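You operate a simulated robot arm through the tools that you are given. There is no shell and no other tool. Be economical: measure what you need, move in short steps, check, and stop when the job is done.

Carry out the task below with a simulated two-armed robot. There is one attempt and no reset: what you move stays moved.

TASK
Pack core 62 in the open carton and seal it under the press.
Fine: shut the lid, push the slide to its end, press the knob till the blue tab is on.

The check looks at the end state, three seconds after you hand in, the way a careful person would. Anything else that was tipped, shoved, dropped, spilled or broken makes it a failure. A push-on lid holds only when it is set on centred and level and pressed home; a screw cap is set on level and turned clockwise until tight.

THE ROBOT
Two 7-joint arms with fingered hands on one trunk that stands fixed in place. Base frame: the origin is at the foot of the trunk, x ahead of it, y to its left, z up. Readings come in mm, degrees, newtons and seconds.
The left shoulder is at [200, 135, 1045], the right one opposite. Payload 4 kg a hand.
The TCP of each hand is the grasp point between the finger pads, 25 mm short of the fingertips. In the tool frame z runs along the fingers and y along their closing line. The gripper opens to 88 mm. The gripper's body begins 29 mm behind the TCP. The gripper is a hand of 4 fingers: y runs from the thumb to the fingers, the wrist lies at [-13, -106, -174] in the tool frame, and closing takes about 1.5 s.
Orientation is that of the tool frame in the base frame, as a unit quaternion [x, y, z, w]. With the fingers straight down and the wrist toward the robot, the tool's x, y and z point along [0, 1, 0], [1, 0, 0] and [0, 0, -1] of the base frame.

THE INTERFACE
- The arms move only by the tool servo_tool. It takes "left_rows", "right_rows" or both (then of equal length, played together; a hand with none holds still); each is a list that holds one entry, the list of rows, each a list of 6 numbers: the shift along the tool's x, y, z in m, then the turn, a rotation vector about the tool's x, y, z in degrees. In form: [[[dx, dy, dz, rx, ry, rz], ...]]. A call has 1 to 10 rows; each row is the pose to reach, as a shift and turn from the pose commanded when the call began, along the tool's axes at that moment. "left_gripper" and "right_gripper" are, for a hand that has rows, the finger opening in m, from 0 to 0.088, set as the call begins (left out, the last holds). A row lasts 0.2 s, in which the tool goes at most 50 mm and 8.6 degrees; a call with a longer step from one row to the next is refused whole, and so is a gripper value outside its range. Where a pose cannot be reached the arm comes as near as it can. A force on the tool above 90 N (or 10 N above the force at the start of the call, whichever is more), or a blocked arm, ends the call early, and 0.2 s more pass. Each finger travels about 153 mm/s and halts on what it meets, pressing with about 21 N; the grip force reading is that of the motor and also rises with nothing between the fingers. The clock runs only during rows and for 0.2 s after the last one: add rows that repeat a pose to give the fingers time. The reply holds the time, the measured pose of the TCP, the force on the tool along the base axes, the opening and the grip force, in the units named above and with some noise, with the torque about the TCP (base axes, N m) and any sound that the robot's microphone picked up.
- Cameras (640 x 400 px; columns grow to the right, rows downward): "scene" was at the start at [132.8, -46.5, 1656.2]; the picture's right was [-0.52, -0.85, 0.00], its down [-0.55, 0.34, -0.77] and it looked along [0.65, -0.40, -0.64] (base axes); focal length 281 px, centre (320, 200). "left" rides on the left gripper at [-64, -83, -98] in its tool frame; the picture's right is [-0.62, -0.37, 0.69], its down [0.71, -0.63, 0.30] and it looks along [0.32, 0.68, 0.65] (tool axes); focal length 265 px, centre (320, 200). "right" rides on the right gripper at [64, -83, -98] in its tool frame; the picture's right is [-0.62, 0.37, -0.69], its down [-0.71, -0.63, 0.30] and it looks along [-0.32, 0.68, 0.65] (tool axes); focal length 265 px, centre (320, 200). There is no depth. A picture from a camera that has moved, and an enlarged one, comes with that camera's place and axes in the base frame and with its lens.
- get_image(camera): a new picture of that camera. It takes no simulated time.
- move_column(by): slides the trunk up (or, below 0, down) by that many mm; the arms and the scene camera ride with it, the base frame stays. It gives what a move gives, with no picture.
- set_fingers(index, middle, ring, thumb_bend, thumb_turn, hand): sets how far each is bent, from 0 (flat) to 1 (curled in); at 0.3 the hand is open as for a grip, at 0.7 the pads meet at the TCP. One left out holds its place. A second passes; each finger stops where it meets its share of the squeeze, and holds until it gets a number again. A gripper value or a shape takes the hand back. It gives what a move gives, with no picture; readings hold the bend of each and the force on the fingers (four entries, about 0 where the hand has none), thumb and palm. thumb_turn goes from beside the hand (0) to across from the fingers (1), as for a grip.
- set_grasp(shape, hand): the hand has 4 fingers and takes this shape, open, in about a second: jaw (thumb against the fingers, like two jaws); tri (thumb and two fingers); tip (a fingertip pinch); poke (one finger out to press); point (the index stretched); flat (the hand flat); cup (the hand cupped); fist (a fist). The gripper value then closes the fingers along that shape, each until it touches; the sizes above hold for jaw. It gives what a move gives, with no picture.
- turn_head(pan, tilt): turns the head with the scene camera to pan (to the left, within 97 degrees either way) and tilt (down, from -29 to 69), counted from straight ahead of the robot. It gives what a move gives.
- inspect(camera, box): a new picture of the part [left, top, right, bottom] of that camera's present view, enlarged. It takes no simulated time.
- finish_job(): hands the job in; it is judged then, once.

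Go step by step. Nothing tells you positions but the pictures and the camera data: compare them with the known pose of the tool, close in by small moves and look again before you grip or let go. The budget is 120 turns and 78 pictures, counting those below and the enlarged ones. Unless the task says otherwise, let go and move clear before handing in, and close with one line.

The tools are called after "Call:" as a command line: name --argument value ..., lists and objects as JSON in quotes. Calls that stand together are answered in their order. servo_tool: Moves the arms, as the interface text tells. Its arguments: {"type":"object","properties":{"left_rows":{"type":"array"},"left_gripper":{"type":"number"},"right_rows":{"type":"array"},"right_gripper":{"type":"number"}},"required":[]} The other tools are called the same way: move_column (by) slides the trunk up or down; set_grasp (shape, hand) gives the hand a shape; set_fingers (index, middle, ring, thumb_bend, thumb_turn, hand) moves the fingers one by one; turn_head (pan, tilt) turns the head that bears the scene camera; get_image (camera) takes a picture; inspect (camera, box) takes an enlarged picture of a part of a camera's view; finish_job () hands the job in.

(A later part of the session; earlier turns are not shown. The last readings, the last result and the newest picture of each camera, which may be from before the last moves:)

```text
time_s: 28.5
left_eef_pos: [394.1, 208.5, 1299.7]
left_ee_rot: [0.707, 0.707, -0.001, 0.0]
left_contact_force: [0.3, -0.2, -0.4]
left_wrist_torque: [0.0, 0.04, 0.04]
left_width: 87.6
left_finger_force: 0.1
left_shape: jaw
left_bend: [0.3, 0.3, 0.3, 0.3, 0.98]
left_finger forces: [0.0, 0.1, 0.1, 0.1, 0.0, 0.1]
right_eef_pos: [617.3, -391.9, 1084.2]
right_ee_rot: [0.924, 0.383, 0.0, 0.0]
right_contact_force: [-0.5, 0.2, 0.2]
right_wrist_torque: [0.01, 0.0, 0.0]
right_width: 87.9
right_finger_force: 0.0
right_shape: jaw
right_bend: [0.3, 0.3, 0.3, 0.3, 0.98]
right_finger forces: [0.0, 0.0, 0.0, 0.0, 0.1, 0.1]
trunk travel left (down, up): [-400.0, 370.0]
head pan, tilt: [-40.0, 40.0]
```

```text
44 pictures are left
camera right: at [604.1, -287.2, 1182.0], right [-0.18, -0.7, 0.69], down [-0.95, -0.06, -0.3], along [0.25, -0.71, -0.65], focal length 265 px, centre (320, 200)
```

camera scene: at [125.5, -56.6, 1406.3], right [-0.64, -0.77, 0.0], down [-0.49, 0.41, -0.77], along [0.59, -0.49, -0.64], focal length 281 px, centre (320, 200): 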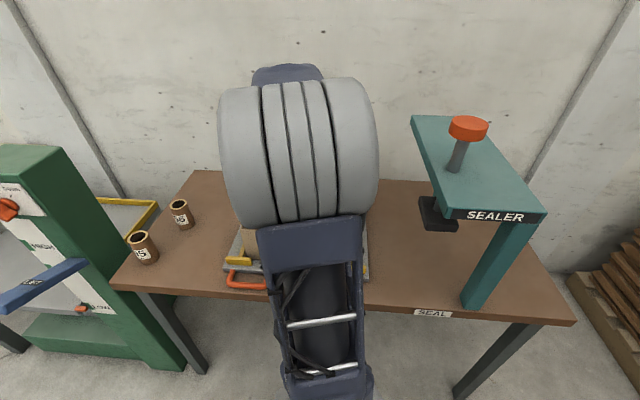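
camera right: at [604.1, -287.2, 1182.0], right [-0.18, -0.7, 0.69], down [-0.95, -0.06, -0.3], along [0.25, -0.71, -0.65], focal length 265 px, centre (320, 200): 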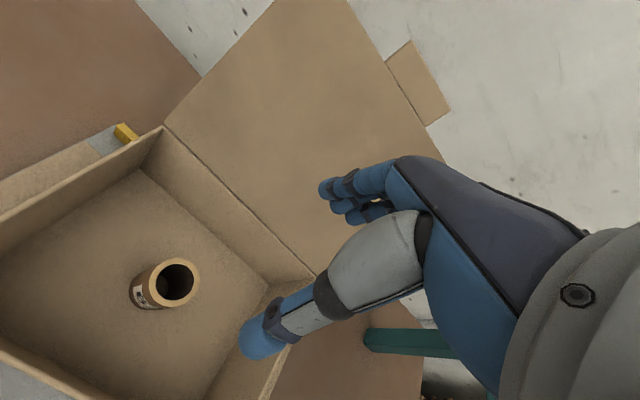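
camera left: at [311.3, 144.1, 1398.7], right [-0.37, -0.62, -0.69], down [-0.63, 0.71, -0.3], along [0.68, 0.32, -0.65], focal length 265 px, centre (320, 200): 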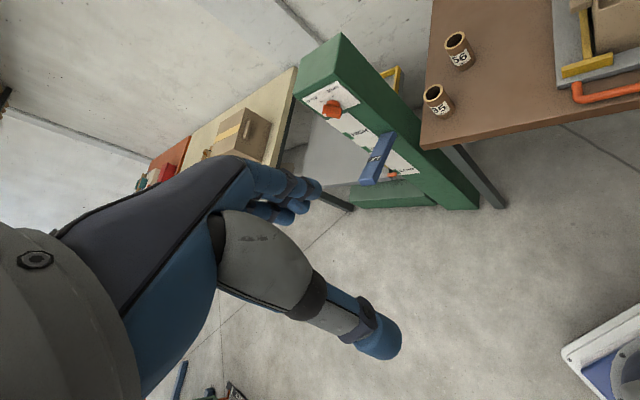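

Core 62 stands in the carton. Next is the lid: leaning back with its edge at depth ≈905, z≈1100; I bring the hand above that edge, right of the tab.

Call:
servo_tool --right_rows '[[[0, 0, -0.035, 0, 0, 0], [-0.01, 0, -0.07, 0, 0, 0], [-0.03, 0.01, -0.105, 0, 0, 0], [-0.05, 0.04, -0.115, 0, 0, 0], [-0.07, 0.075, -0.115, 0, 0, 0], [-0.08, 0.11, -0.115, 0, 0, 0], [-0.08, 0.145, -0.115, 0, 0, 0], [-0.08, 0.17, -0.115, 0, 0, 0], [-0.08, 0.186, -0.115, 0, 0, 0], [-0.08, 0.186, -0.115, 0, 0, 0]]]'

Call:
get_image --camera "right"

Call:
get_image --camera "scene"

```text
time_s: 30.7
left_eef_pos: [394.8, 208.8, 1299.7]
left_ee_rot: [0.707, 0.707, 0.0, 0.0]
left_contact_force: [0.1, 0.7, -1.1]
left_wrist_torque: [-0.01, -0.04, -0.02]
left_width: 87.6
left_finger_force: 0.1
left_shape: jaw
left_bend: [0.3, 0.3, 0.3, 0.3, 0.98]
left_finger forces: [0.0, 0.0, 0.1, 0.0, 0.0, 0.0]
right_eef_pos: [684.3, -566.4, 1186.4]
right_ee_rot: [0.924, 0.383, 0.0, 0.001]
right_contact_force: [-0.2, 0.6, -0.1]
right_wrist_torque: [-0.01, -0.01, -0.01]
right_width: 87.7
right_finger_force: 0.0
right_shape: jaw
right_bend: [0.3, 0.3, 0.3, 0.3, 0.98]
right_finger forces: [0.0, 0.0, 0.0, 0.1, 0.0, 0.1]
right hand out of reach, approached as far as the arm can: row 8, 9, 10
trunk travel left (down, up): [-400.0, 370.0]
head pan, tilt: [-40.0, 40.0]
```

```text
43 pictures are left
camera right: at [670.9, -462.6, 1284.7], right [-0.18, -0.7, 0.69], down [-0.95, -0.06, -0.3], along [0.26, -0.71, -0.65], focal length 265 px, centre (320, 200)
```

right: 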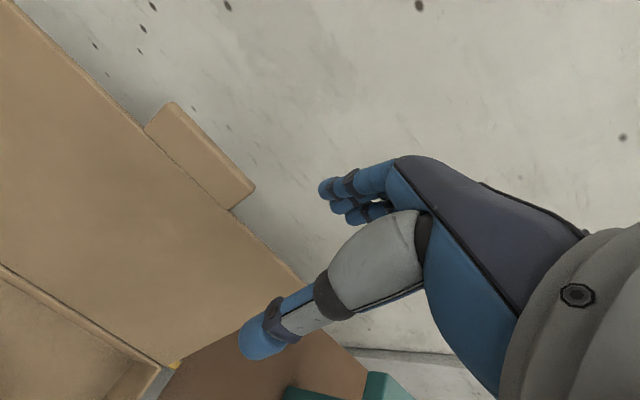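

```text
42 pictures are left
camera scene: at [125.4, -56.5, 1406.3], right [-0.64, -0.77, 0.0], down [-0.49, 0.41, -0.77], along [0.59, -0.49, -0.64], focal length 281 px, centre (320, 200)
```

scene: 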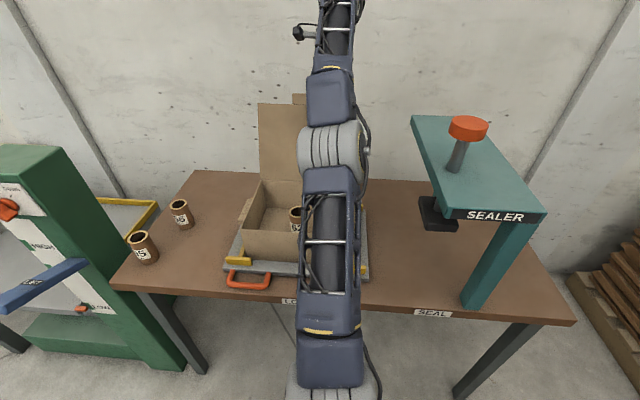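

The arm was near full stretch; lower down it reaches farther. I lower a bit and push deeper, still above the lid edge.

Call:
servo_tool --right_rows '[[[-0.005, 0, 0.02, 0, 0, 0], [-0.011, 0.01, 0.04, 0, 0, 0], [-0.011, 0.02, 0.046, 0, 0, 0], [-0.011, 0.025, 0.046, 0, 0, 0]]]'

Call:
get_image --camera "right"

```text
time_s: 31.7
left_eef_pos: [394.3, 207.9, 1299.6]
left_ee_rot: [0.707, 0.707, 0.0, 0.0]
left_contact_force: [0.0, 0.3, 0.9]
left_wrist_torque: [-0.05, 0.0, -0.01]
left_width: 87.6
left_finger_force: 0.2
left_shape: jaw
left_bend: [0.3, 0.3, 0.3, 0.3, 0.98]
left_finger forces: [0.1, 0.0, 0.0, 0.0, 0.0, 0.0]
right_eef_pos: [692.3, -593.2, 1142.6]
right_ee_rot: [0.924, 0.383, 0.0, 0.0]
right_contact_force: [0.1, 0.2, 0.8]
right_wrist_torque: [0.0, 0.0, 0.0]
right_width: 87.8
right_finger_force: 0.1
right_shape: jaw
right_bend: [0.3, 0.3, 0.3, 0.3, 0.98]
right_finger forces: [0.0, 0.0, 0.0, 0.0, 0.1, 0.0]
trunk travel left (down, up): [-400.0, 370.0]
head pan, tilt: [-40.0, 40.0]
```

```text
41 pictures are left
camera right: at [679.8, -487.9, 1239.6], right [-0.18, -0.7, 0.69], down [-0.95, -0.06, -0.3], along [0.25, -0.71, -0.65], focal length 265 px, centre (320, 200)
```

right: 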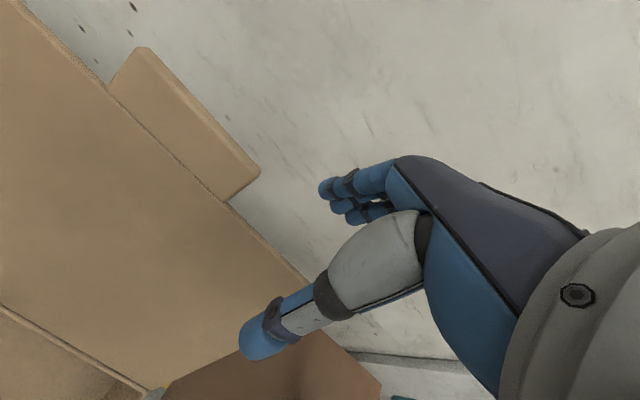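

Hand is now above the edge with thumb in front and fingers behind. I lower it to straddle the lid edge.

Call:
servo_tool --right_rows '[[[0, 0.003, 0.02, 0, 0, 0], [0, 0.005, 0.04, 0, 0, 0], [0, 0.005, 0.057, 0, 0, 0], [0, 0.005, 0.057, 0, 0, 0]]]'

Call:
get_image --camera "right"

```text
time_s: 32.7
left_eef_pos: [395.2, 208.7, 1299.6]
left_ee_rot: [0.707, 0.707, 0.001, 0.0]
left_contact_force: [0.2, 0.2, -0.4]
left_wrist_torque: [-0.05, 0.0, -0.01]
left_width: 87.5
left_finger_force: 0.2
left_shape: jaw
left_bend: [0.3, 0.3, 0.3, 0.3, 0.98]
left_finger forces: [0.1, 0.0, 0.0, 0.0, 0.1, 0.0]
right_eef_pos: [695.9, -595.7, 1082.9]
right_ee_rot: [0.924, 0.382, 0.0, 0.0]
right_contact_force: [0.5, 0.0, 0.4]
right_wrist_torque: [-0.01, -0.03, -0.02]
right_width: 87.7
right_finger_force: 0.1
right_shape: jaw
right_bend: [0.3, 0.3, 0.3, 0.3, 0.98]
right_finger forces: [0.0, 0.0, 0.0, 0.0, 0.0, 0.0]
trunk travel left (down, up): [-400.0, 370.0]
head pan, tilt: [-40.0, 40.0]
```

```text
40 pictures are left
camera right: at [682.4, -491.6, 1180.9], right [-0.18, -0.7, 0.69], down [-0.95, -0.06, -0.3], along [0.25, -0.71, -0.65], focal length 265 px, centre (320, 200)
```

right: 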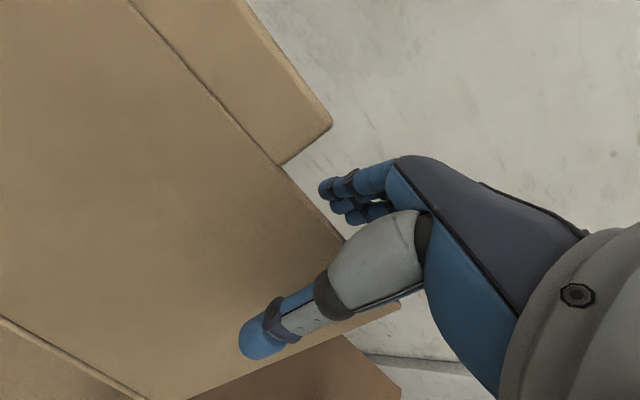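

The fingers are behind the lid edge. I pull toward the robot gently to swing the lid up.

Call:
servo_tool --right_rows '[[[-0.008, -0.02, 0, 0, 0, 0], [-0.008, -0.04, 0, 0, 0, 0], [-0.008, -0.06, 0, 0, 0, 0], [-0.008, -0.08, 0, 0, 0, 0], [-0.008, -0.1, 0, 0, 0, 0], [-0.008, -0.12, 0, 0, 0, 0], [-0.008, -0.14, 0, 0, 0, 0]]]'

Call:
get_image --camera "right"

Call:
get_image --camera "scene"

```text
time_s: 34.3
left_eef_pos: [394.2, 208.3, 1299.6]
left_ee_rot: [0.707, 0.708, 0.0, 0.0]
left_contact_force: [-0.6, -0.2, -0.2]
left_wrist_torque: [0.02, -0.03, 0.02]
left_width: 87.8
left_finger_force: 0.1
left_shape: jaw
left_bend: [0.3, 0.3, 0.3, 0.3, 0.98]
left_finger forces: [0.1, 0.0, 0.0, 0.0, 0.0, 0.0]
right_eef_pos: [592.0, -504.9, 1084.1]
right_ee_rot: [0.924, 0.383, 0.0, 0.0]
right_contact_force: [-0.4, -0.5, 0.2]
right_wrist_torque: [0.0, 0.0, 0.0]
right_width: 87.8
right_finger_force: 0.1
right_shape: jaw
right_bend: [0.3, 0.3, 0.3, 0.3, 0.98]
right_finger forces: [0.1, 0.0, 0.0, 0.0, 0.0, 0.0]
trunk travel left (down, up): [-400.0, 370.0]
head pan, tilt: [-40.0, 40.0]
```

```text
39 pictures are left
camera right: at [578.4, -399.5, 1181.4], right [-0.18, -0.7, 0.69], down [-0.95, -0.06, -0.3], along [0.25, -0.71, -0.65], focal length 265 px, centre (320, 200)
```

right: 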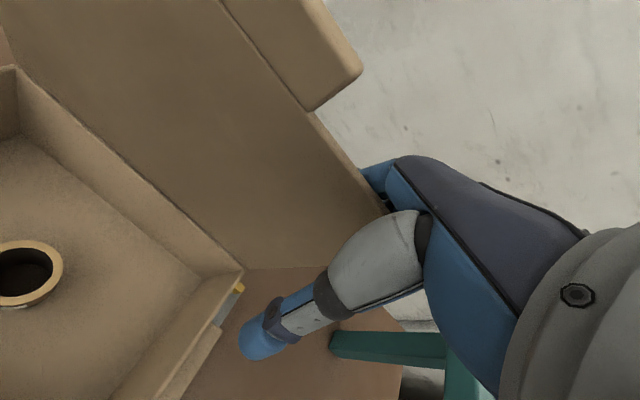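

```text
38 pictures are left
camera scene: at [125.6, -56.7, 1406.3], right [-0.64, -0.77, 0.0], down [-0.49, 0.41, -0.77], along [0.59, -0.49, -0.64], focal length 281 px, centre (320, 200)
```

scene: 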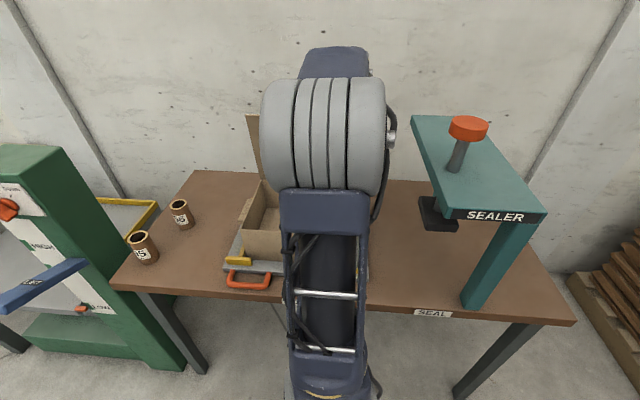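

The lid follows and is about upright. I keep pulling and begin to lower along its arc.

Call:
servo_tool --right_rows '[[[0, -0.018, 0.002, 0, 0, 0], [0, -0.036, 0.005, 0, 0, 0], [0, -0.054, 0.01, 0, 0, 0], [0, -0.072, 0.016, 0, 0, 0], [0, -0.09, 0.023, 0, 0, 0], [0, -0.105, 0.03, 0, 0, 0]]]'

Call:
get_image --camera "right"

```text
time_s: 35.7
left_eef_pos: [396.1, 207.9, 1300.2]
left_ee_rot: [0.708, 0.707, 0.0, 0.0]
left_contact_force: [-0.2, 0.8, 0.7]
left_wrist_torque: [0.0, 0.01, -0.01]
left_width: 87.6
left_finger_force: 0.0
left_shape: jaw
left_bend: [0.3, 0.3, 0.3, 0.3, 0.98]
left_finger forces: [0.1, 0.1, 0.1, 0.0, 0.0, 0.0]
right_eef_pos: [516.8, -428.4, 1054.4]
right_ee_rot: [0.924, 0.382, 0.0, 0.0]
right_contact_force: [0.8, 1.1, 0.4]
right_wrist_torque: [0.0, -0.01, 0.01]
right_width: 87.6
right_finger_force: 0.0
right_shape: jaw
right_bend: [0.3, 0.3, 0.3, 0.3, 0.98]
right_finger forces: [0.0, 0.0, 0.0, 0.1, 0.0, 0.0]
trunk travel left (down, up): [-400.0, 370.0]
head pan, tilt: [-40.0, 40.0]
```

```text
37 pictures are left
camera right: at [504.0, -324.3, 1152.1], right [-0.18, -0.7, 0.69], down [-0.95, -0.06, -0.3], along [0.25, -0.71, -0.65], focal length 265 px, centre (320, 200)
```

right: 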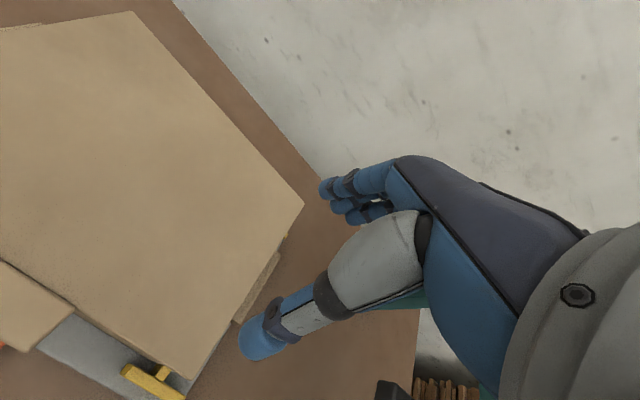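

The lid has fallen shut. I lift the hand and move it to the left side of the slide, where it will push, and look.

Call:
servo_tool --right_rows '[[[0, 0, -0.03, 0, 0, 0], [0.03, 0, -0.05, 0, 0, 0], [0.075, 0, -0.05, 0, 0, 0], [0.12, 0, -0.05, 0, 0, 0], [0.165, 0, -0.05, 0, 0, 0], [0.21, 0, -0.05, 0, 0, 0], [0.255, 0, -0.05, 0, 0, 0], [0.3, 0, -0.05, 0, 0, 0], [0.345, 0, -0.05, 0, 0, 0], [0.385, 0, -0.05, 0, 0, 0]]]'

Call:
get_image --camera "right"

Call:
get_image --camera "scene"

```text
time_s: 37.9
left_eef_pos: [394.7, 208.2, 1300.4]
left_ee_rot: [0.707, 0.707, 0.0, 0.0]
left_contact_force: [0.1, 0.4, 0.7]
left_wrist_torque: [0.04, 0.02, 0.0]
left_width: 87.5
left_finger_force: 0.0
left_shape: jaw
left_bend: [0.3, 0.3, 0.3, 0.3, 0.98]
left_finger forces: [0.1, 0.0, 0.1, 0.0, 0.0, 0.1]
right_eef_pos: [790.6, -153.8, 1105.9]
right_ee_rot: [0.924, 0.382, 0.0, -0.001]
right_contact_force: [0.3, -0.5, 0.1]
right_wrist_torque: [0.0, -0.02, -0.02]
right_width: 87.9
right_finger_force: 0.0
right_shape: jaw
right_bend: [0.3, 0.3, 0.3, 0.3, 0.98]
right_finger forces: [0.0, 0.0, 0.0, 0.1, 0.0, 0.1]
trunk travel left (down, up): [-400.0, 370.0]
head pan, tilt: [-40.0, 40.0]
```

```text
36 pictures are left
camera right: at [777.2, -49.8, 1204.0], right [-0.18, -0.7, 0.69], down [-0.95, -0.06, -0.31], along [0.25, -0.71, -0.65], focal length 265 px, centre (320, 200)
```

right: 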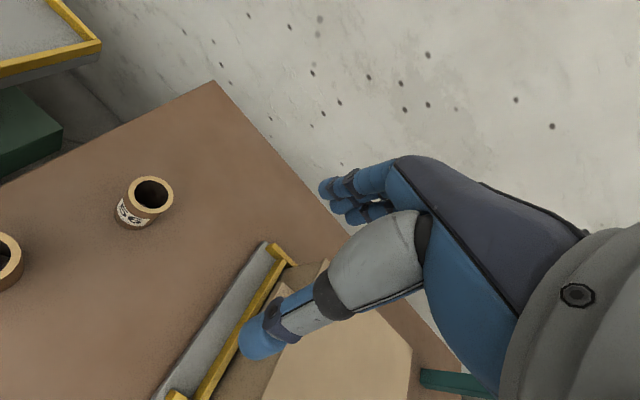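

```text
35 pictures are left
camera scene: at [125.3, -56.8, 1406.4], right [-0.64, -0.77, 0.0], down [-0.49, 0.41, -0.77], along [0.59, -0.49, -0.64], focal length 281 px, centre (320, 200)
```

scene: 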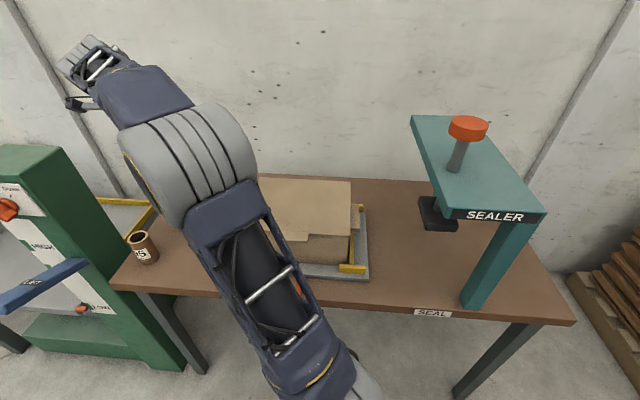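

Call:
inspect --camera "scene" --box '[240, 160, 380, 300]'

```text
2.86 times, centred on (310, 230) of scene
camera zoom: at [125.3, -56.8, 1406.4], right [-0.64, -0.77, 0.0], down [-0.49, 0.41, -0.77], along [0.59, -0.49, -0.64], focal length 802 px, centre (349, 114)
```

zoom: 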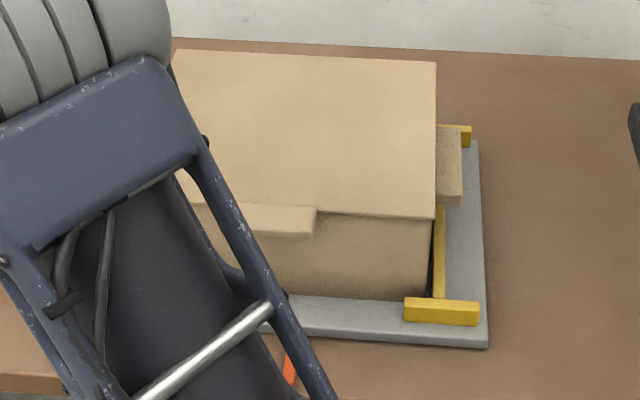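

The lid is shut with its tab lying forward. Now the slide: I go down beside its left edge (edge at about q=355 in bench terms), with fingers nearly closed, stopping midway to check.

Call:
servo_tool --right_rows '[[[-0.01, 0.01, 0.03, 0, 0, 0], [-0.02, 0.025, 0.06, 0, 0, 0], [-0.03, 0.035, 0.09, 0, 0, 0], [-0.03, 0.035, 0.125, 0, 0, 0], [-0.03, 0.035, 0.16, 0, 0, 0], [-0.03, 0.035, 0.195, 0, 0, 0], [-0.03, 0.035, 0.225, 0, 0, 0], [-0.03, 0.035, 0.25, 0, 0, 0], [-0.03, 0.035, 0.25, 0, 0, 0]]]' --right_gripper 0.02

Call:
get_image --camera "right"

Call:
get_image --camera "left"

```text
time_s: 39.9
left_eef_pos: [395.7, 208.2, 1300.0]
left_ee_rot: [0.707, 0.707, 0.001, 0.0]
left_contact_force: [-0.2, 0.3, 0.8]
left_wrist_torque: [0.0, -0.02, -0.02]
left_width: 87.6
left_finger_force: 0.1
left_shape: jaw
left_bend: [0.3, 0.3, 0.3, 0.3, 0.98]
left_finger forces: [0.0, 0.0, 0.0, 0.0, 0.1, 0.0]
right_eef_pos: [792.7, -202.4, 855.6]
right_ee_rot: [0.924, 0.383, 0.0, 0.0]
right_contact_force: [-0.2, -0.3, 0.1]
right_wrist_torque: [0.01, 0.02, 0.02]
right_width: 20.2
right_finger_force: 0.1
right_shape: jaw
right_bend: [0.73, 0.57, 0.55, 0.74, 1.0]
right_finger forces: [0.1, 0.0, 0.0, 0.0, 0.0, 0.0]
trunk travel left (down, up): [-400.0, 370.0]
head pan, tilt: [-40.0, 40.0]
```

```text
33 pictures are left
camera right: at [779.9, -98.2, 953.1], right [-0.18, -0.7, 0.69], down [-0.95, -0.06, -0.3], along [0.25, -0.71, -0.65], focal length 265 px, centre (320, 200)
```

right: 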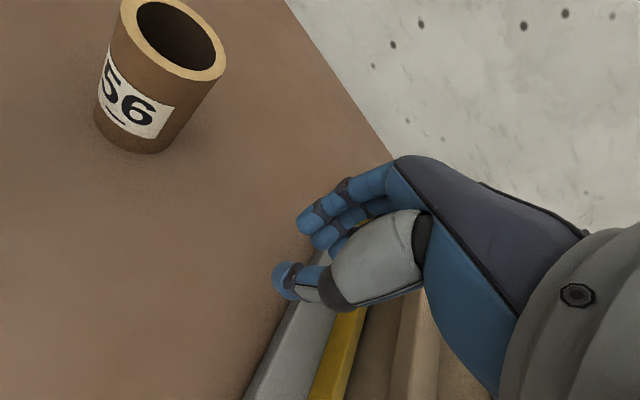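

```text
32 pictures are left
camera left: at [311.3, 144.1, 1398.7], right [-0.37, -0.62, -0.69], down [-0.63, 0.71, -0.3], along [0.68, 0.32, -0.65], focal length 265 px, centre (320, 200)
```

left: 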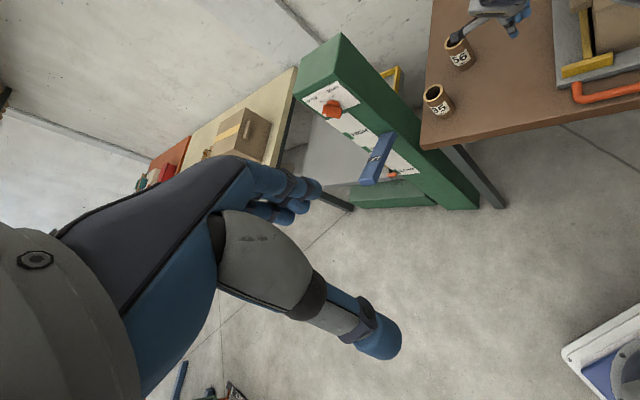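

Clear on both sides. I go down to just above the bench.

Call:
servo_tool --right_rows '[[[0, 0, 0.02, 0, 0, 0], [0, 0, 0.04, 0, 0, 0], [0, 0, 0.055, 0, 0, 0], [0, 0, 0.065, 0, 0, 0], [0, 0, 0.07, 0, 0, 0], [0, 0, 0.075, 0, 0, 0], [0, 0, 0.077, 0, 0, 0]]]'

Call:
get_image --camera "right"

Call:
inspect --camera "left" --box '[420, 0, 640, 140]'

```text
time_s: 41.5
left_eef_pos: [395.3, 206.9, 1298.6]
left_ee_rot: [0.707, 0.708, 0.0, 0.0]
left_contact_force: [0.8, 0.0, 0.3]
left_wrist_torque: [0.05, 0.03, 0.01]
left_width: 87.6
left_finger_force: 0.0
left_shape: jaw
left_bend: [0.3, 0.3, 0.3, 0.3, 0.98]
left_finger forces: [0.0, 0.1, 0.0, 0.0, 0.0, 0.0]
right_eef_pos: [792.8, -202.8, 778.5]
right_ee_rot: [0.924, 0.383, 0.0, 0.0]
right_contact_force: [0.0, 0.3, 0.0]
right_wrist_torque: [-0.01, -0.05, 0.01]
right_width: 20.2
right_finger_force: 0.1
right_shape: jaw
right_bend: [0.73, 0.57, 0.55, 0.74, 1.0]
right_finger forces: [0.1, 0.1, 0.0, 0.1, 0.0, 0.0]
trunk travel left (down, up): [-400.0, 370.0]
head pan, tilt: [-40.0, 40.0]
```

```text
31 pictures are left
camera right: at [780.2, -97.3, 875.4], right [-0.18, -0.7, 0.69], down [-0.95, -0.06, -0.3], along [0.25, -0.71, -0.65], focal length 265 px, centre (320, 200)
```

right: 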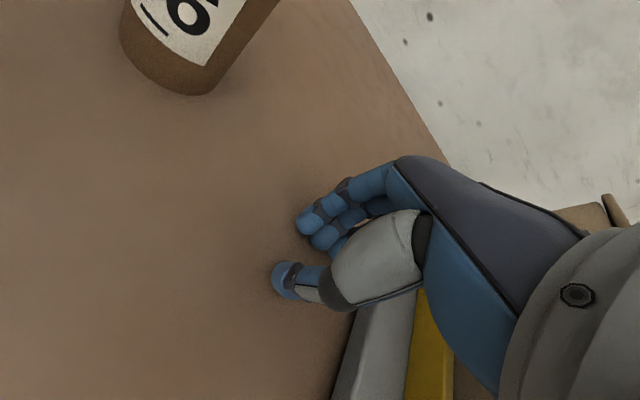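

```text
2.86 times, centred on (530, 70) of left
camera zoom: at [311.3, 144.1, 1398.7], right [-0.37, -0.62, -0.69], down [-0.63, 0.71, -0.3], along [0.68, 0.32, -0.65], focal length 758 px, centre (-280, 571)
```

zoom: 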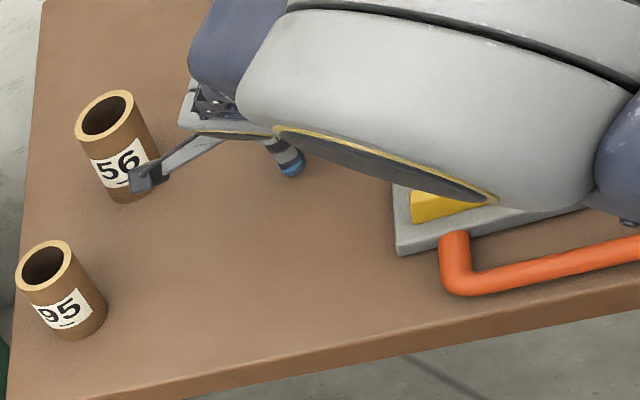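

Nothing touched. I start pushing the slide to the right, slowly.

Call:
servo_tool --right_rows '[[[-0.008, 0, 0, 0, 0, 0], [-0.016, 0, 0, 0, 0, 0], [-0.024, 0, 0, 0, 0, 0], [-0.032, 0, 0, 0, 0, 0], [-0.04, 0, 0, 0, 0, 0], [-0.048, 0, 0, 0, 0, 0], [-0.056, 0, 0, 0, 0, 0], [-0.064, 0, 0, 0, 0, 0], [-0.072, 0, 0, 0, 0, 0]]]'

Call:
get_image --camera "right"

Call:
get_image --camera "scene"

```text
time_s: 43.5
left_eef_pos: [395.7, 207.9, 1299.9]
left_ee_rot: [0.707, 0.707, 0.0, 0.0]
left_contact_force: [0.1, 0.2, -0.6]
left_wrist_torque: [-0.01, 0.01, 0.02]
left_width: 87.7
left_finger_force: 0.0
left_shape: jaw
left_bend: [0.3, 0.3, 0.3, 0.3, 0.98]
left_finger forces: [0.0, 0.0, 0.1, 0.0, 0.1, 0.1]
right_eef_pos: [741.0, -252.8, 777.4]
right_ee_rot: [0.924, 0.382, 0.001, 0.0]
right_contact_force: [0.7, 0.5, 0.0]
right_wrist_torque: [-0.02, -0.01, -0.02]
right_width: 20.4
right_finger_force: 0.0
right_shape: jaw
right_bend: [0.73, 0.57, 0.55, 0.74, 1.0]
right_finger forces: [0.0, 0.0, 0.5, 0.1, 0.0, 0.0]
trunk travel left (down, up): [-400.0, 370.0]
head pan, tilt: [-40.0, 40.0]
```

```text
29 pictures are left
camera right: at [728.8, -148.6, 874.9], right [-0.18, -0.7, 0.69], down [-0.95, -0.06, -0.3], along [0.25, -0.71, -0.65], focal length 265 px, centre (320, 200)
```

right: 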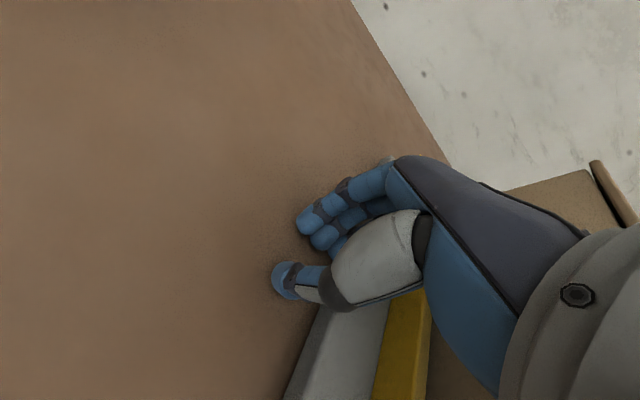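

```text
28 pictures are left
camera scene: at [125.6, -56.6, 1406.3], right [-0.64, -0.77, 0.0], down [-0.49, 0.41, -0.77], along [0.59, -0.49, -0.64], focal length 281 px, centre (320, 200)
```

scene: 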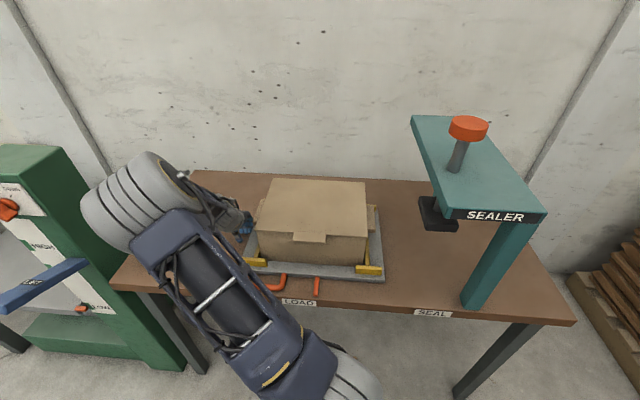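

The slide moves easily (about 40 mm so far, 310 to go). I keep pushing.

Call:
servo_tool --right_rows '[[[-0.01, 0, 0, 0, 0, 0], [-0.022, 0, 0, 0, 0, 0], [-0.035, 0, 0, 0, 0, 0], [-0.048, 0, 0, 0, 0, 0], [-0.061, 0, 0, 0, 0, 0], [-0.074, 0, 0, 0, 0, 0], [-0.087, 0, 0, 0, 0, 0], [-0.1, 0, 0, 0, 0, 0], [-0.113, 0, 0, 0, 0, 0], [-0.125, 0, 0, 0, 0, 0]]]'

Call:
servo_tool --right_rows '[[[-0.012, 0, 0, 0, 0, 0], [-0.024, 0, 0, 0, 0, 0], [-0.036, 0, 0, 0, 0, 0], [-0.048, 0, 0, 0, 0, 0], [-0.06, 0, 0, 0, 0, 0], [-0.072, 0, 0, 0, 0, 0], [-0.084, 0, 0, 0, 0, 0], [-0.096, 0, 0, 0, 0, 0], [-0.108, 0, 0, 0, 0, 0], [-0.118, 0, 0, 0, 0, 0]]]'

Call:
get_image --camera "scene"

```text
time_s: 45.7
left_eef_pos: [394.0, 208.3, 1299.5]
left_ee_rot: [0.707, 0.707, 0.0, -0.001]
left_contact_force: [0.6, 0.3, -0.4]
left_wrist_torque: [0.02, -0.01, 0.0]
left_width: 87.6
left_finger_force: 0.0
left_shape: jaw
left_bend: [0.3, 0.3, 0.3, 0.3, 0.98]
left_finger forces: [0.1, 0.0, 0.0, 0.0, 0.0, 0.1]
right_eef_pos: [655.0, -343.0, 777.5]
right_ee_rot: [0.924, 0.383, 0.0, -0.001]
right_contact_force: [-0.5, 0.0, -0.1]
right_wrist_torque: [-0.01, 0.05, 0.0]
right_width: 20.3
right_finger_force: 0.1
right_shape: jaw
right_bend: [0.73, 0.57, 0.55, 0.74, 1.0]
right_finger forces: [0.2, 0.0, 0.0, 0.0, 0.0, 0.0]
trunk travel left (down, up): [-400.0, 370.0]
head pan, tilt: [-40.0, 40.0]
```

```text
time_s: 47.9
left_eef_pos: [395.8, 208.8, 1299.8]
left_ee_rot: [0.707, 0.707, -0.001, 0.001]
left_contact_force: [0.2, -0.3, -0.1]
left_wrist_torque: [0.0, 0.02, -0.01]
left_width: 87.9
left_finger_force: 0.0
left_shape: jaw
left_bend: [0.3, 0.3, 0.3, 0.3, 0.98]
left_finger forces: [0.0, 0.0, 0.1, 0.0, 0.1, 0.0]
right_eef_pos: [572.3, -423.8, 776.8]
right_ee_rot: [0.924, 0.381, 0.0, 0.0]
right_contact_force: [0.0, 0.7, -0.5]
right_wrist_torque: [-0.03, -0.01, 0.0]
right_width: 20.3
right_finger_force: 0.2
right_shape: jaw
right_bend: [0.73, 0.57, 0.55, 0.74, 1.0]
right_finger forces: [0.1, 0.0, 0.2, 0.0, 0.0, 0.0]
trunk travel left (down, up): [-400.0, 370.0]
head pan, tilt: [-40.0, 40.0]
```

```text
27 pictures are left
camera scene: at [125.6, -56.6, 1406.3], right [-0.64, -0.77, 0.0], down [-0.49, 0.41, -0.77], along [0.59, -0.49, -0.64], focal length 281 px, centre (320, 200)
```

scene: 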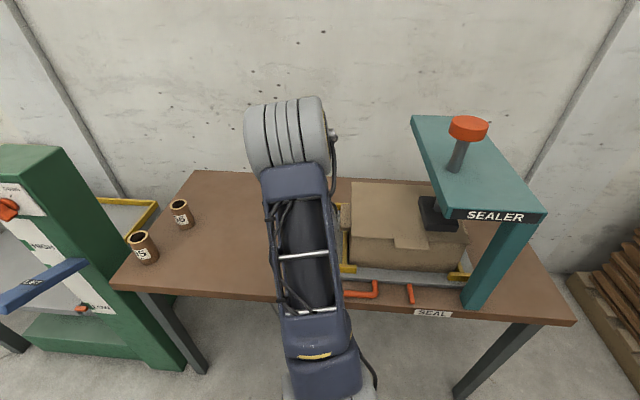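

About 60 mm remain to the SEAL mark, and the platen clears the lid. I finish the push, feeling for the end stop.

Call:
servo_tool --right_rows '[[[-0.01, 0, 0, 0, 0, 0], [-0.02, 0, 0, 0, 0, 0], [-0.03, 0, 0, 0, 0, 0], [-0.038, 0, 0, 0, 0, 0], [-0.045, 0, 0, 0, 0, 0], [-0.051, 0, 0, 0, 0, 0], [-0.057, 0, 0, 0, 0, 0], [-0.063, 0, 0, 0, 0, 0], [-0.068, 0, 0, 0, 0, 0], [-0.073, 0, 0, 0, 0, 0]]]'

Call:
inspect --camera "scene" --box '[330, 150, 560, 330]'

```text
time_s: 50.1
left_eef_pos: [396.7, 210.6, 1299.2]
left_ee_rot: [0.706, 0.708, 0.0, 0.0]
left_contact_force: [-0.5, 0.2, 0.7]
left_wrist_torque: [0.0, 0.0, -0.01]
left_width: 87.4
left_finger_force: 0.0
left_shape: jaw
left_bend: [0.3, 0.3, 0.3, 0.3, 0.98]
left_finger forces: [0.0, 0.0, 0.1, 0.0, 0.0, 0.0]
right_eef_pos: [525.0, -470.2, 778.8]
right_ee_rot: [0.921, 0.389, 0.002, 0.001]
right_contact_force: [26.2, 32.5, 9.7]
right_wrist_torque: [0.19, -0.44, 0.72]
right_width: 20.6
right_finger_force: 0.0
right_shape: jaw
right_bend: [0.73, 0.57, 0.55, 0.74, 1.0]
right_finger forces: [0.1, 0.0, 49.3, 0.1, 0.0, 0.1]
trunk travel left (down, up): [-400.0, 370.0]
head pan, tilt: [-40.0, 40.0]
```

```text
2.22 times, centred on (445, 240) of scene
camera zoom: at [126.2, -55.4, 1406.5], right [-0.64, -0.77, 0.0], down [-0.49, 0.41, -0.77], along [0.59, -0.49, -0.64], focal length 624 px, centre (42, 111)
```

zoom: 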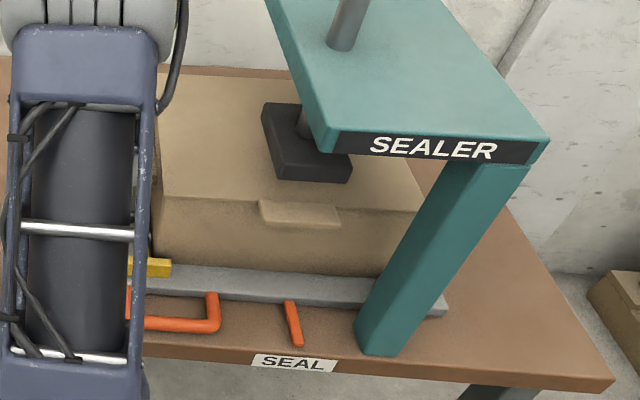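

The slide hit its end stop (42 N) with the pointer at SEAL. I back off and rise clear.

Call:
servo_tool --right_rows '[[[0.02, 0, 0, 0, 0, 0], [0.04, 0, 0, 0, 0, 0], [0.06, 0, 0, 0, 0, 0], [0.065, 0, -0.04, 0, 0, 0], [0.065, 0, -0.085, 0, 0, 0], [0.065, -0.01, -0.13, 0, 0, 0], [0.065, -0.02, -0.175, 0, 0, 0], [0.065, -0.03, -0.22, 0, 0, 0], [0.065, -0.04, -0.265, 0, 0, 0], [0.065, -0.05, -0.31, 0, 0, 0]]]'

Call:
get_image --camera "right"

Call:
inspect --camera "scene" --box '[320, 100, 560, 330]'

```text
time_s: 52.3
left_eef_pos: [395.5, 208.3, 1299.0]
left_ee_rot: [0.708, 0.706, -0.001, 0.0]
left_contact_force: [0.5, -0.1, 0.0]
left_wrist_torque: [0.03, 0.01, -0.03]
left_width: 87.8
left_finger_force: 0.1
left_shape: jaw
left_bend: [0.3, 0.3, 0.3, 0.3, 0.98]
left_finger forces: [0.0, 0.0, 0.0, 0.0, 0.0, 0.0]
right_eef_pos: [528.9, -397.3, 1086.3]
right_ee_rot: [0.924, 0.383, 0.0, 0.0]
right_contact_force: [0.3, -0.1, -0.4]
right_wrist_torque: [-0.02, -0.02, 0.04]
right_width: 20.1
right_finger_force: 0.1
right_shape: jaw
right_bend: [0.73, 0.57, 0.55, 0.74, 1.0]
right_finger forces: [0.0, 0.0, 0.0, 0.1, 0.0, 0.1]
trunk travel left (down, up): [-400.0, 370.0]
head pan, tilt: [-40.0, 40.0]
```

```text
25 pictures are left
camera right: at [515.2, -294.1, 1183.6], right [-0.18, -0.7, 0.69], down [-0.95, -0.06, -0.3], along [0.25, -0.71, -0.65], focal length 265 px, centre (320, 200)
```

right: 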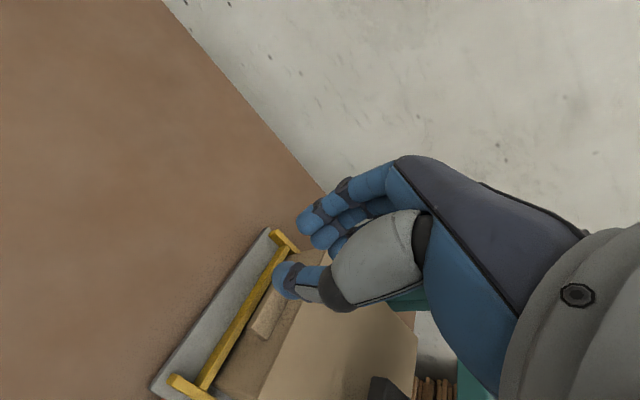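

```text
1.74 times, centred on (440, 215) of scene
camera zoom: at [125.7, -56.7, 1406.3], right [-0.64, -0.77, 0.0], down [-0.49, 0.41, -0.77], along [0.59, -0.49, -0.64], focal length 488 px, centre (111, 174)
```

zoom: 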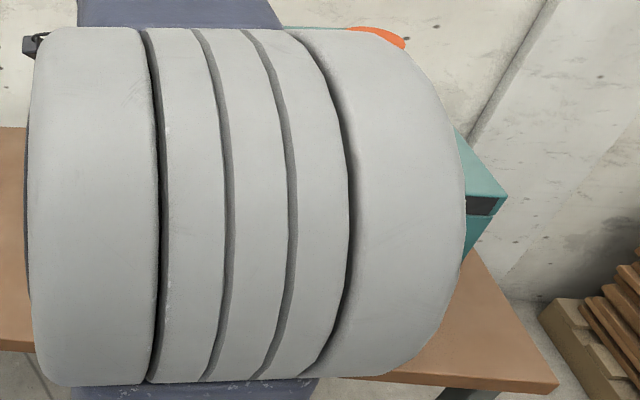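

Now the knob: I raise the trunk to give height, and form a fist.

Call:
move_column --by 200

Call:
set_grasp --hand "right" --shape "fist"

Call:
get_image --camera "right"

```text
time_s: 54.5
left_eef_pos: [394.2, 208.8, 1500.1]
left_ee_rot: [0.707, 0.707, 0.0, 0.001]
left_contact_force: [-0.6, 0.0, 0.6]
left_wrist_torque: [0.03, -0.02, 0.01]
left_width: 87.7
left_finger_force: 0.0
left_shape: jaw
left_bend: [0.3, 0.3, 0.3, 0.3, 0.98]
left_finger forces: [0.0, 0.0, 0.1, 0.0, 0.1, 0.1]
right_eef_pos: [528.7, -398.4, 1285.3]
right_ee_rot: [0.924, 0.384, 0.0, 0.001]
right_contact_force: [-0.2, 0.3, 0.8]
right_wrist_torque: [-0.05, 0.01, 0.01]
right_width: 20.1
right_finger_force: 0.0
right_shape: jaw
right_bend: [0.73, 0.57, 0.55, 0.74, 1.0]
right_finger forces: [0.1, 0.1, 0.0, 0.1, 0.0, 0.0]
trunk travel left (down, up): [-600.0, 170.0]
head pan, tilt: [-40.0, 40.0]
```

```text
time_s: 55.4
left_eef_pos: [395.2, 207.5, 1499.8]
left_ee_rot: [0.707, 0.707, 0.001, 0.0]
left_contact_force: [0.0, -0.3, 0.0]
left_wrist_torque: [0.02, 0.0, 0.03]
left_width: 87.5
left_finger_force: 0.1
left_shape: jaw
left_bend: [0.3, 0.3, 0.3, 0.3, 0.98]
left_finger forces: [0.1, 0.0, 0.0, 0.0, 0.0, 0.0]
right_eef_pos: [529.7, -398.1, 1285.7]
right_ee_rot: [0.924, 0.383, 0.0, 0.0]
right_contact_force: [-0.3, 0.4, 0.0]
right_wrist_torque: [-0.01, -0.01, -0.03]
right_width: 0.2
right_finger_force: 0.1
right_shape: fist
right_bend: [1.0, 1.0, 1.0, 0.86, 0.85]
right_finger forces: [0.1, 0.1, 0.0, 0.1, 0.1, 0.1]
trunk travel left (down, up): [-600.0, 170.0]
head pan, tilt: [-40.0, 40.0]
```

```text
23 pictures are left
camera right: at [515.3, -294.2, 1383.3], right [-0.18, -0.7, 0.69], down [-0.95, -0.06, -0.3], along [0.25, -0.71, -0.65], focal length 265 px, centre (320, 200)
```

right: 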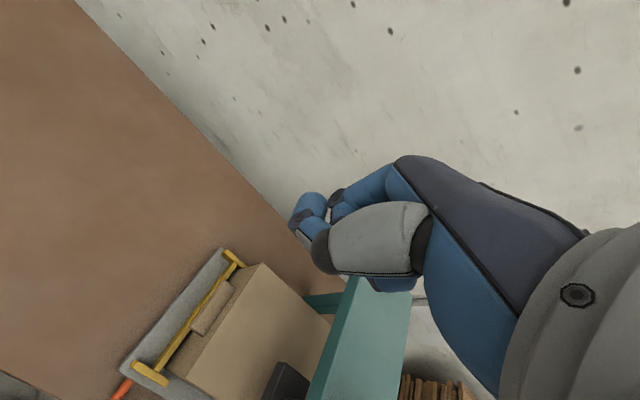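

The fist is formed. I move it over the knob, well above it.

Call:
servo_tool --right_rows '[[[-0.035, -0.003, 0, 0, 0, 0], [-0.075, -0.007, 0, 0, 0, 0], [-0.115, -0.011, 0, 0, 0, 0], [-0.155, -0.015, 0, 0, 0, 0], [-0.195, -0.019, 0, 0, 0, 0], [-0.235, -0.022, 0, 0, 0, 0], [-0.272, -0.025, 0, 0, 0, 0], [-0.272, -0.025, 0, 0, 0, 0]]]'

Call:
turn_head --pan -55 --tilt 45

Call:
get_image --camera "right"

Call:
get_image --camera "scene"

```text
time_s: 57.2
left_eef_pos: [395.3, 208.4, 1500.2]
left_ee_rot: [0.708, 0.707, 0.0, 0.0]
left_contact_force: [-0.2, 0.2, -0.2]
left_wrist_torque: [0.01, 0.01, 0.01]
left_width: 87.9
left_finger_force: 0.1
left_shape: jaw
left_bend: [0.3, 0.3, 0.3, 0.3, 0.98]
left_finger forces: [0.0, 0.0, 0.1, 0.0, 0.1, 0.0]
right_eef_pos: [317.5, -574.1, 1285.6]
right_ee_rot: [0.924, 0.382, 0.0, 0.0]
right_contact_force: [-0.2, -0.1, 0.3]
right_wrist_torque: [-0.03, -0.03, 0.01]
right_width: 0.0
right_finger_force: 0.1
right_shape: fist
right_bend: [1.0, 1.0, 1.0, 0.86, 0.85]
right_finger forces: [0.0, 0.0, 0.1, 0.0, 0.1, 0.0]
trunk travel left (down, up): [-600.0, 170.0]
head pan, tilt: [-40.0, 40.0]
```

```text
time_s: 58.0
left_eef_pos: [395.2, 207.5, 1500.4]
left_ee_rot: [0.707, 0.707, 0.001, 0.0]
left_contact_force: [-0.5, 0.8, 0.2]
left_wrist_torque: [-0.01, 0.0, -0.01]
left_width: 87.9
left_finger_force: 0.0
left_shape: jaw
left_bend: [0.3, 0.3, 0.3, 0.3, 0.98]
left_finger forces: [0.1, 0.0, 0.1, 0.1, 0.1, 0.1]
right_eef_pos: [317.1, -574.9, 1284.8]
right_ee_rot: [0.924, 0.383, 0.0, -0.001]
right_contact_force: [-0.8, 0.1, -0.7]
right_wrist_torque: [0.01, 0.0, 0.0]
right_width: 0.1
right_finger_force: 0.0
right_shape: fist
right_bend: [1.0, 1.0, 1.0, 0.86, 0.85]
right_finger forces: [0.0, 0.1, 0.0, 0.1, 0.0, 0.2]
trunk travel left (down, up): [-600.0, 170.0]
head pan, tilt: [-55.0, 45.0]
```

```text
22 pictures are left
camera right: at [303.6, -469.9, 1382.8], right [-0.18, -0.7, 0.69], down [-0.95, -0.06, -0.3], along [0.25, -0.71, -0.65], focal length 265 px, centre (320, 200)
```

right: 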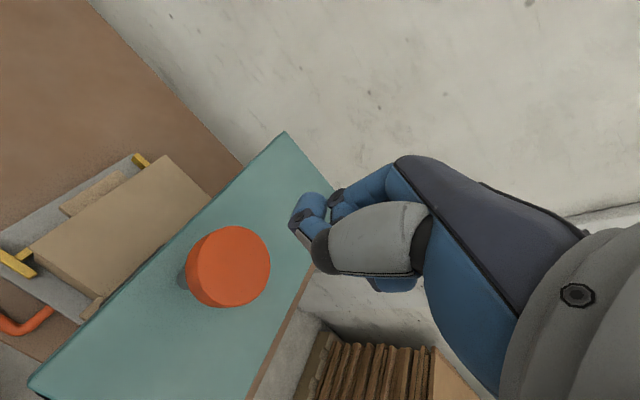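

```text
21 pictures are left
camera scene: at [107.1, -68.6, 1599.1], right [-0.82, -0.57, 0.0], down [-0.41, 0.58, -0.71], along [0.41, -0.58, -0.71], focal length 281 px, centre (320, 200)
```

scene: 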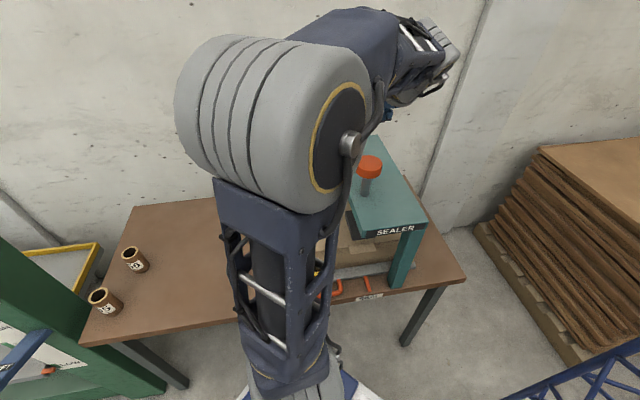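

The knob top is at about (320,-578,1175), almost below the fist. I descend toward it and then feel for contact.

Call:
servo_tool --right_rows '[[[0, 0.005, 0.02, 0, 0, 0], [0, 0.005, 0.04, 0, 0, 0], [0, 0.005, 0.055, 0, 0, 0], [0, 0.005, 0.065, 0, 0, 0], [0, 0.005, 0.073, 0, 0, 0], [0, 0.005, 0.08, 0, 0, 0], [0, 0.005, 0.086, 0, 0, 0]]]'

Call:
get_image --camera "right"

Call:
inspect --camera "scene" --box '[320, 80, 460, 300]'

```text
time_s: 59.6
left_eef_pos: [395.5, 207.6, 1499.1]
left_ee_rot: [0.707, 0.707, 0.0, 0.0]
left_contact_force: [0.2, 0.2, -0.1]
left_wrist_torque: [0.0, 0.0, -0.03]
left_width: 87.7
left_finger_force: 0.2
left_shape: jaw
left_bend: [0.3, 0.3, 0.3, 0.3, 0.98]
left_finger forces: [0.1, 0.0, 0.0, 0.0, 0.0, 0.0]
right_eef_pos: [323.0, -577.4, 1198.4]
right_ee_rot: [0.924, 0.383, 0.0, 0.0]
right_contact_force: [0.6, 0.2, -0.3]
right_wrist_torque: [0.01, 0.0, 0.02]
right_width: 0.0
right_finger_force: 0.0
right_shape: fist
right_bend: [1.0, 1.0, 1.0, 0.86, 0.85]
right_finger forces: [0.1, 0.0, 0.1, 0.0, 0.0, 0.0]
trunk travel left (down, up): [-600.0, 170.0]
head pan, tilt: [-55.0, 45.0]
```

```text
20 pictures are left
camera right: at [308.9, -472.0, 1296.5], right [-0.18, -0.7, 0.69], down [-0.95, -0.06, -0.3], along [0.25, -0.71, -0.65], focal length 265 px, centre (320, 200)
```

right: 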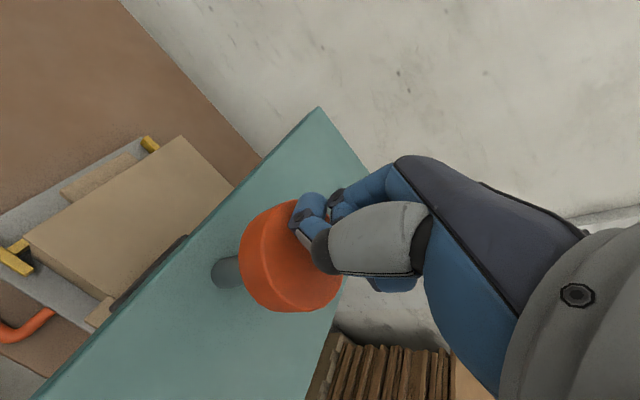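

```text
1.82 times, centred on (390, 190) of scene
camera zoom: at [107.0, -68.6, 1599.1], right [-0.82, -0.57, 0.0], down [-0.41, 0.58, -0.71], along [0.41, -0.58, -0.71], focal length 511 px, centre (193, 218)
```

zoom: 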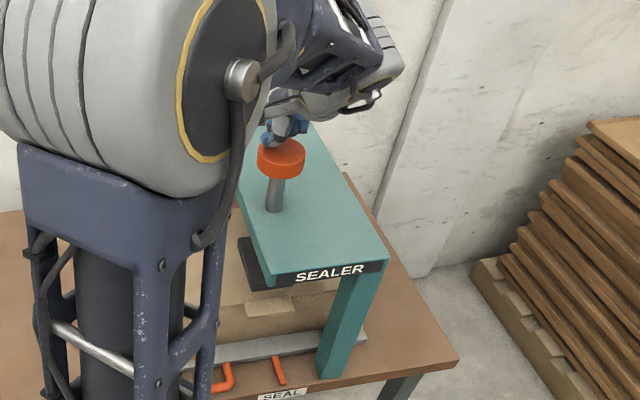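

The fist is right above the knob, slightly far of centre. I shift 10 mm back and go down to contact.

Call:
servo_tool --right_rows '[[[0, -0.008, 0.004, 0, 0, 0], [0, -0.008, 0.01, 0, 0, 0], [0, -0.008, 0.016, 0, 0, 0], [0, -0.008, 0.022, 0, 0, 0], [0, -0.008, 0.028, 0, 0, 0], [0, -0.008, 0.034, 0, 0, 0], [0, -0.008, 0.04, 0, 0, 0]]]'

Call:
get_image --camera "right"

```text
time_s: 61.2
left_eef_pos: [394.9, 207.7, 1499.5]
left_ee_rot: [0.707, 0.707, 0.001, 0.0]
left_contact_force: [-0.6, 1.1, 0.3]
left_wrist_torque: [-0.03, -0.01, 0.01]
left_width: 87.7
left_finger_force: 0.0
left_shape: jaw
left_bend: [0.3, 0.3, 0.3, 0.3, 0.98]
left_finger forces: [0.0, 0.0, 0.0, 0.0, 0.0, 0.0]
right_eef_pos: [316.3, -571.5, 1159.3]
right_ee_rot: [0.924, 0.382, 0.0, 0.0]
right_contact_force: [0.2, 1.4, 4.9]
right_wrist_torque: [-0.03, -0.1, 0.03]
right_width: 0.0
right_finger_force: 0.1
right_shape: fist
right_bend: [1.0, 1.0, 1.0, 0.88, 0.85]
right_finger forces: [0.0, 0.0, 0.0, 0.0, 5.0, 0.0]
trunk travel left (down, up): [-600.0, 170.0]
head pan, tilt: [-55.0, 45.0]
```

```text
18 pictures are left
camera right: at [303.0, -466.3, 1257.2], right [-0.18, -0.7, 0.69], down [-0.95, -0.06, -0.3], along [0.25, -0.71, -0.65], focal length 265 px, centre (320, 200)
```

right: 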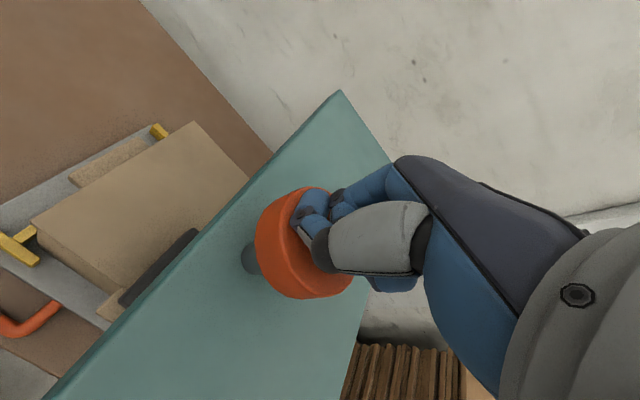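

First contact (5 N, on the knob). I press on down.

Call:
servo_tool --right_rows '[[[0, 0, 0.005, 0, 0, 0], [0, 0, 0.01, 0, 0, 0], [0, 0, 0.016, 0, 0, 0], [0, 0, 0.022, 0, 0, 0], [0, 0, 0.028, 0, 0, 0], [0, 0, 0.034, 0, 0, 0], [0, 0, 0.04, 0, 0, 0]]]'

Call:
get_image --camera "right"

Call:
inspect --camera "scene" --box '[320, 80, 460, 300]'

```text
time_s: 62.8
left_eef_pos: [393.7, 210.3, 1500.2]
left_ee_rot: [0.707, 0.707, 0.001, 0.001]
left_contact_force: [0.4, 0.2, 0.1]
left_wrist_torque: [0.01, -0.03, -0.02]
left_width: 87.6
left_finger_force: 0.0
left_shape: jaw
left_bend: [0.3, 0.3, 0.3, 0.3, 0.98]
left_finger forces: [0.0, 0.0, 0.0, 0.0, 0.1, 0.0]
right_eef_pos: [315.4, -573.5, 1128.5]
right_ee_rot: [0.924, 0.382, 0.0, 0.01]
right_contact_force: [-14.4, 5.3, 77.1]
right_wrist_torque: [0.03, -1.21, 0.2]
right_width: 80.7
right_finger_force: 0.0
right_shape: fist
right_bend: [1.0, 1.0, 1.0, 1.0, 0.79]
right_finger forces: [0.1, 21.8, 0.0, 0.0, 57.0, 0.0]
trunk travel left (down, up): [-600.0, 170.0]
head pan, tilt: [-55.0, 45.0]
```

```text
17 pictures are left
camera right: at [301.5, -467.1, 1224.1], right [-0.18, -0.68, 0.71], down [-0.95, -0.06, -0.31], along [0.26, -0.73, -0.64], focal length 265 px, centre (320, 200)
```

right: 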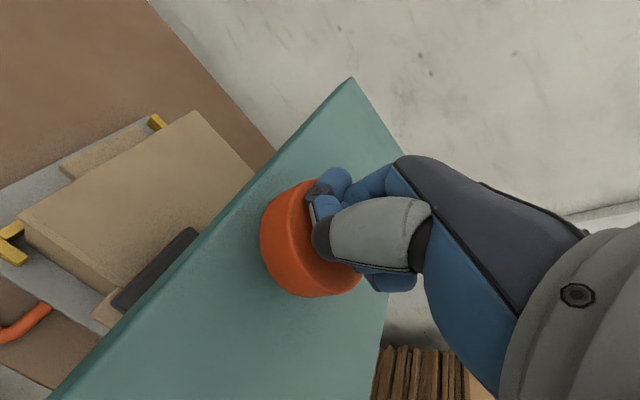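

```text
1.82 times, centred on (390, 190) of scene
camera zoom: at [105.3, -66.5, 1599.9], right [-0.82, -0.57, 0.0], down [-0.4, 0.58, -0.71], along [0.41, -0.58, -0.71], focal length 511 px, centre (193, 218)
```

zoom: 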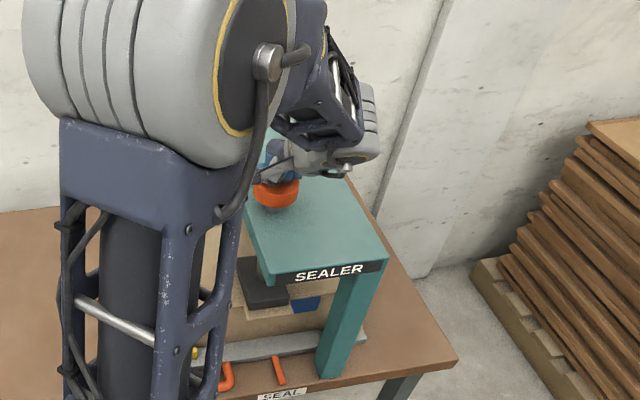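

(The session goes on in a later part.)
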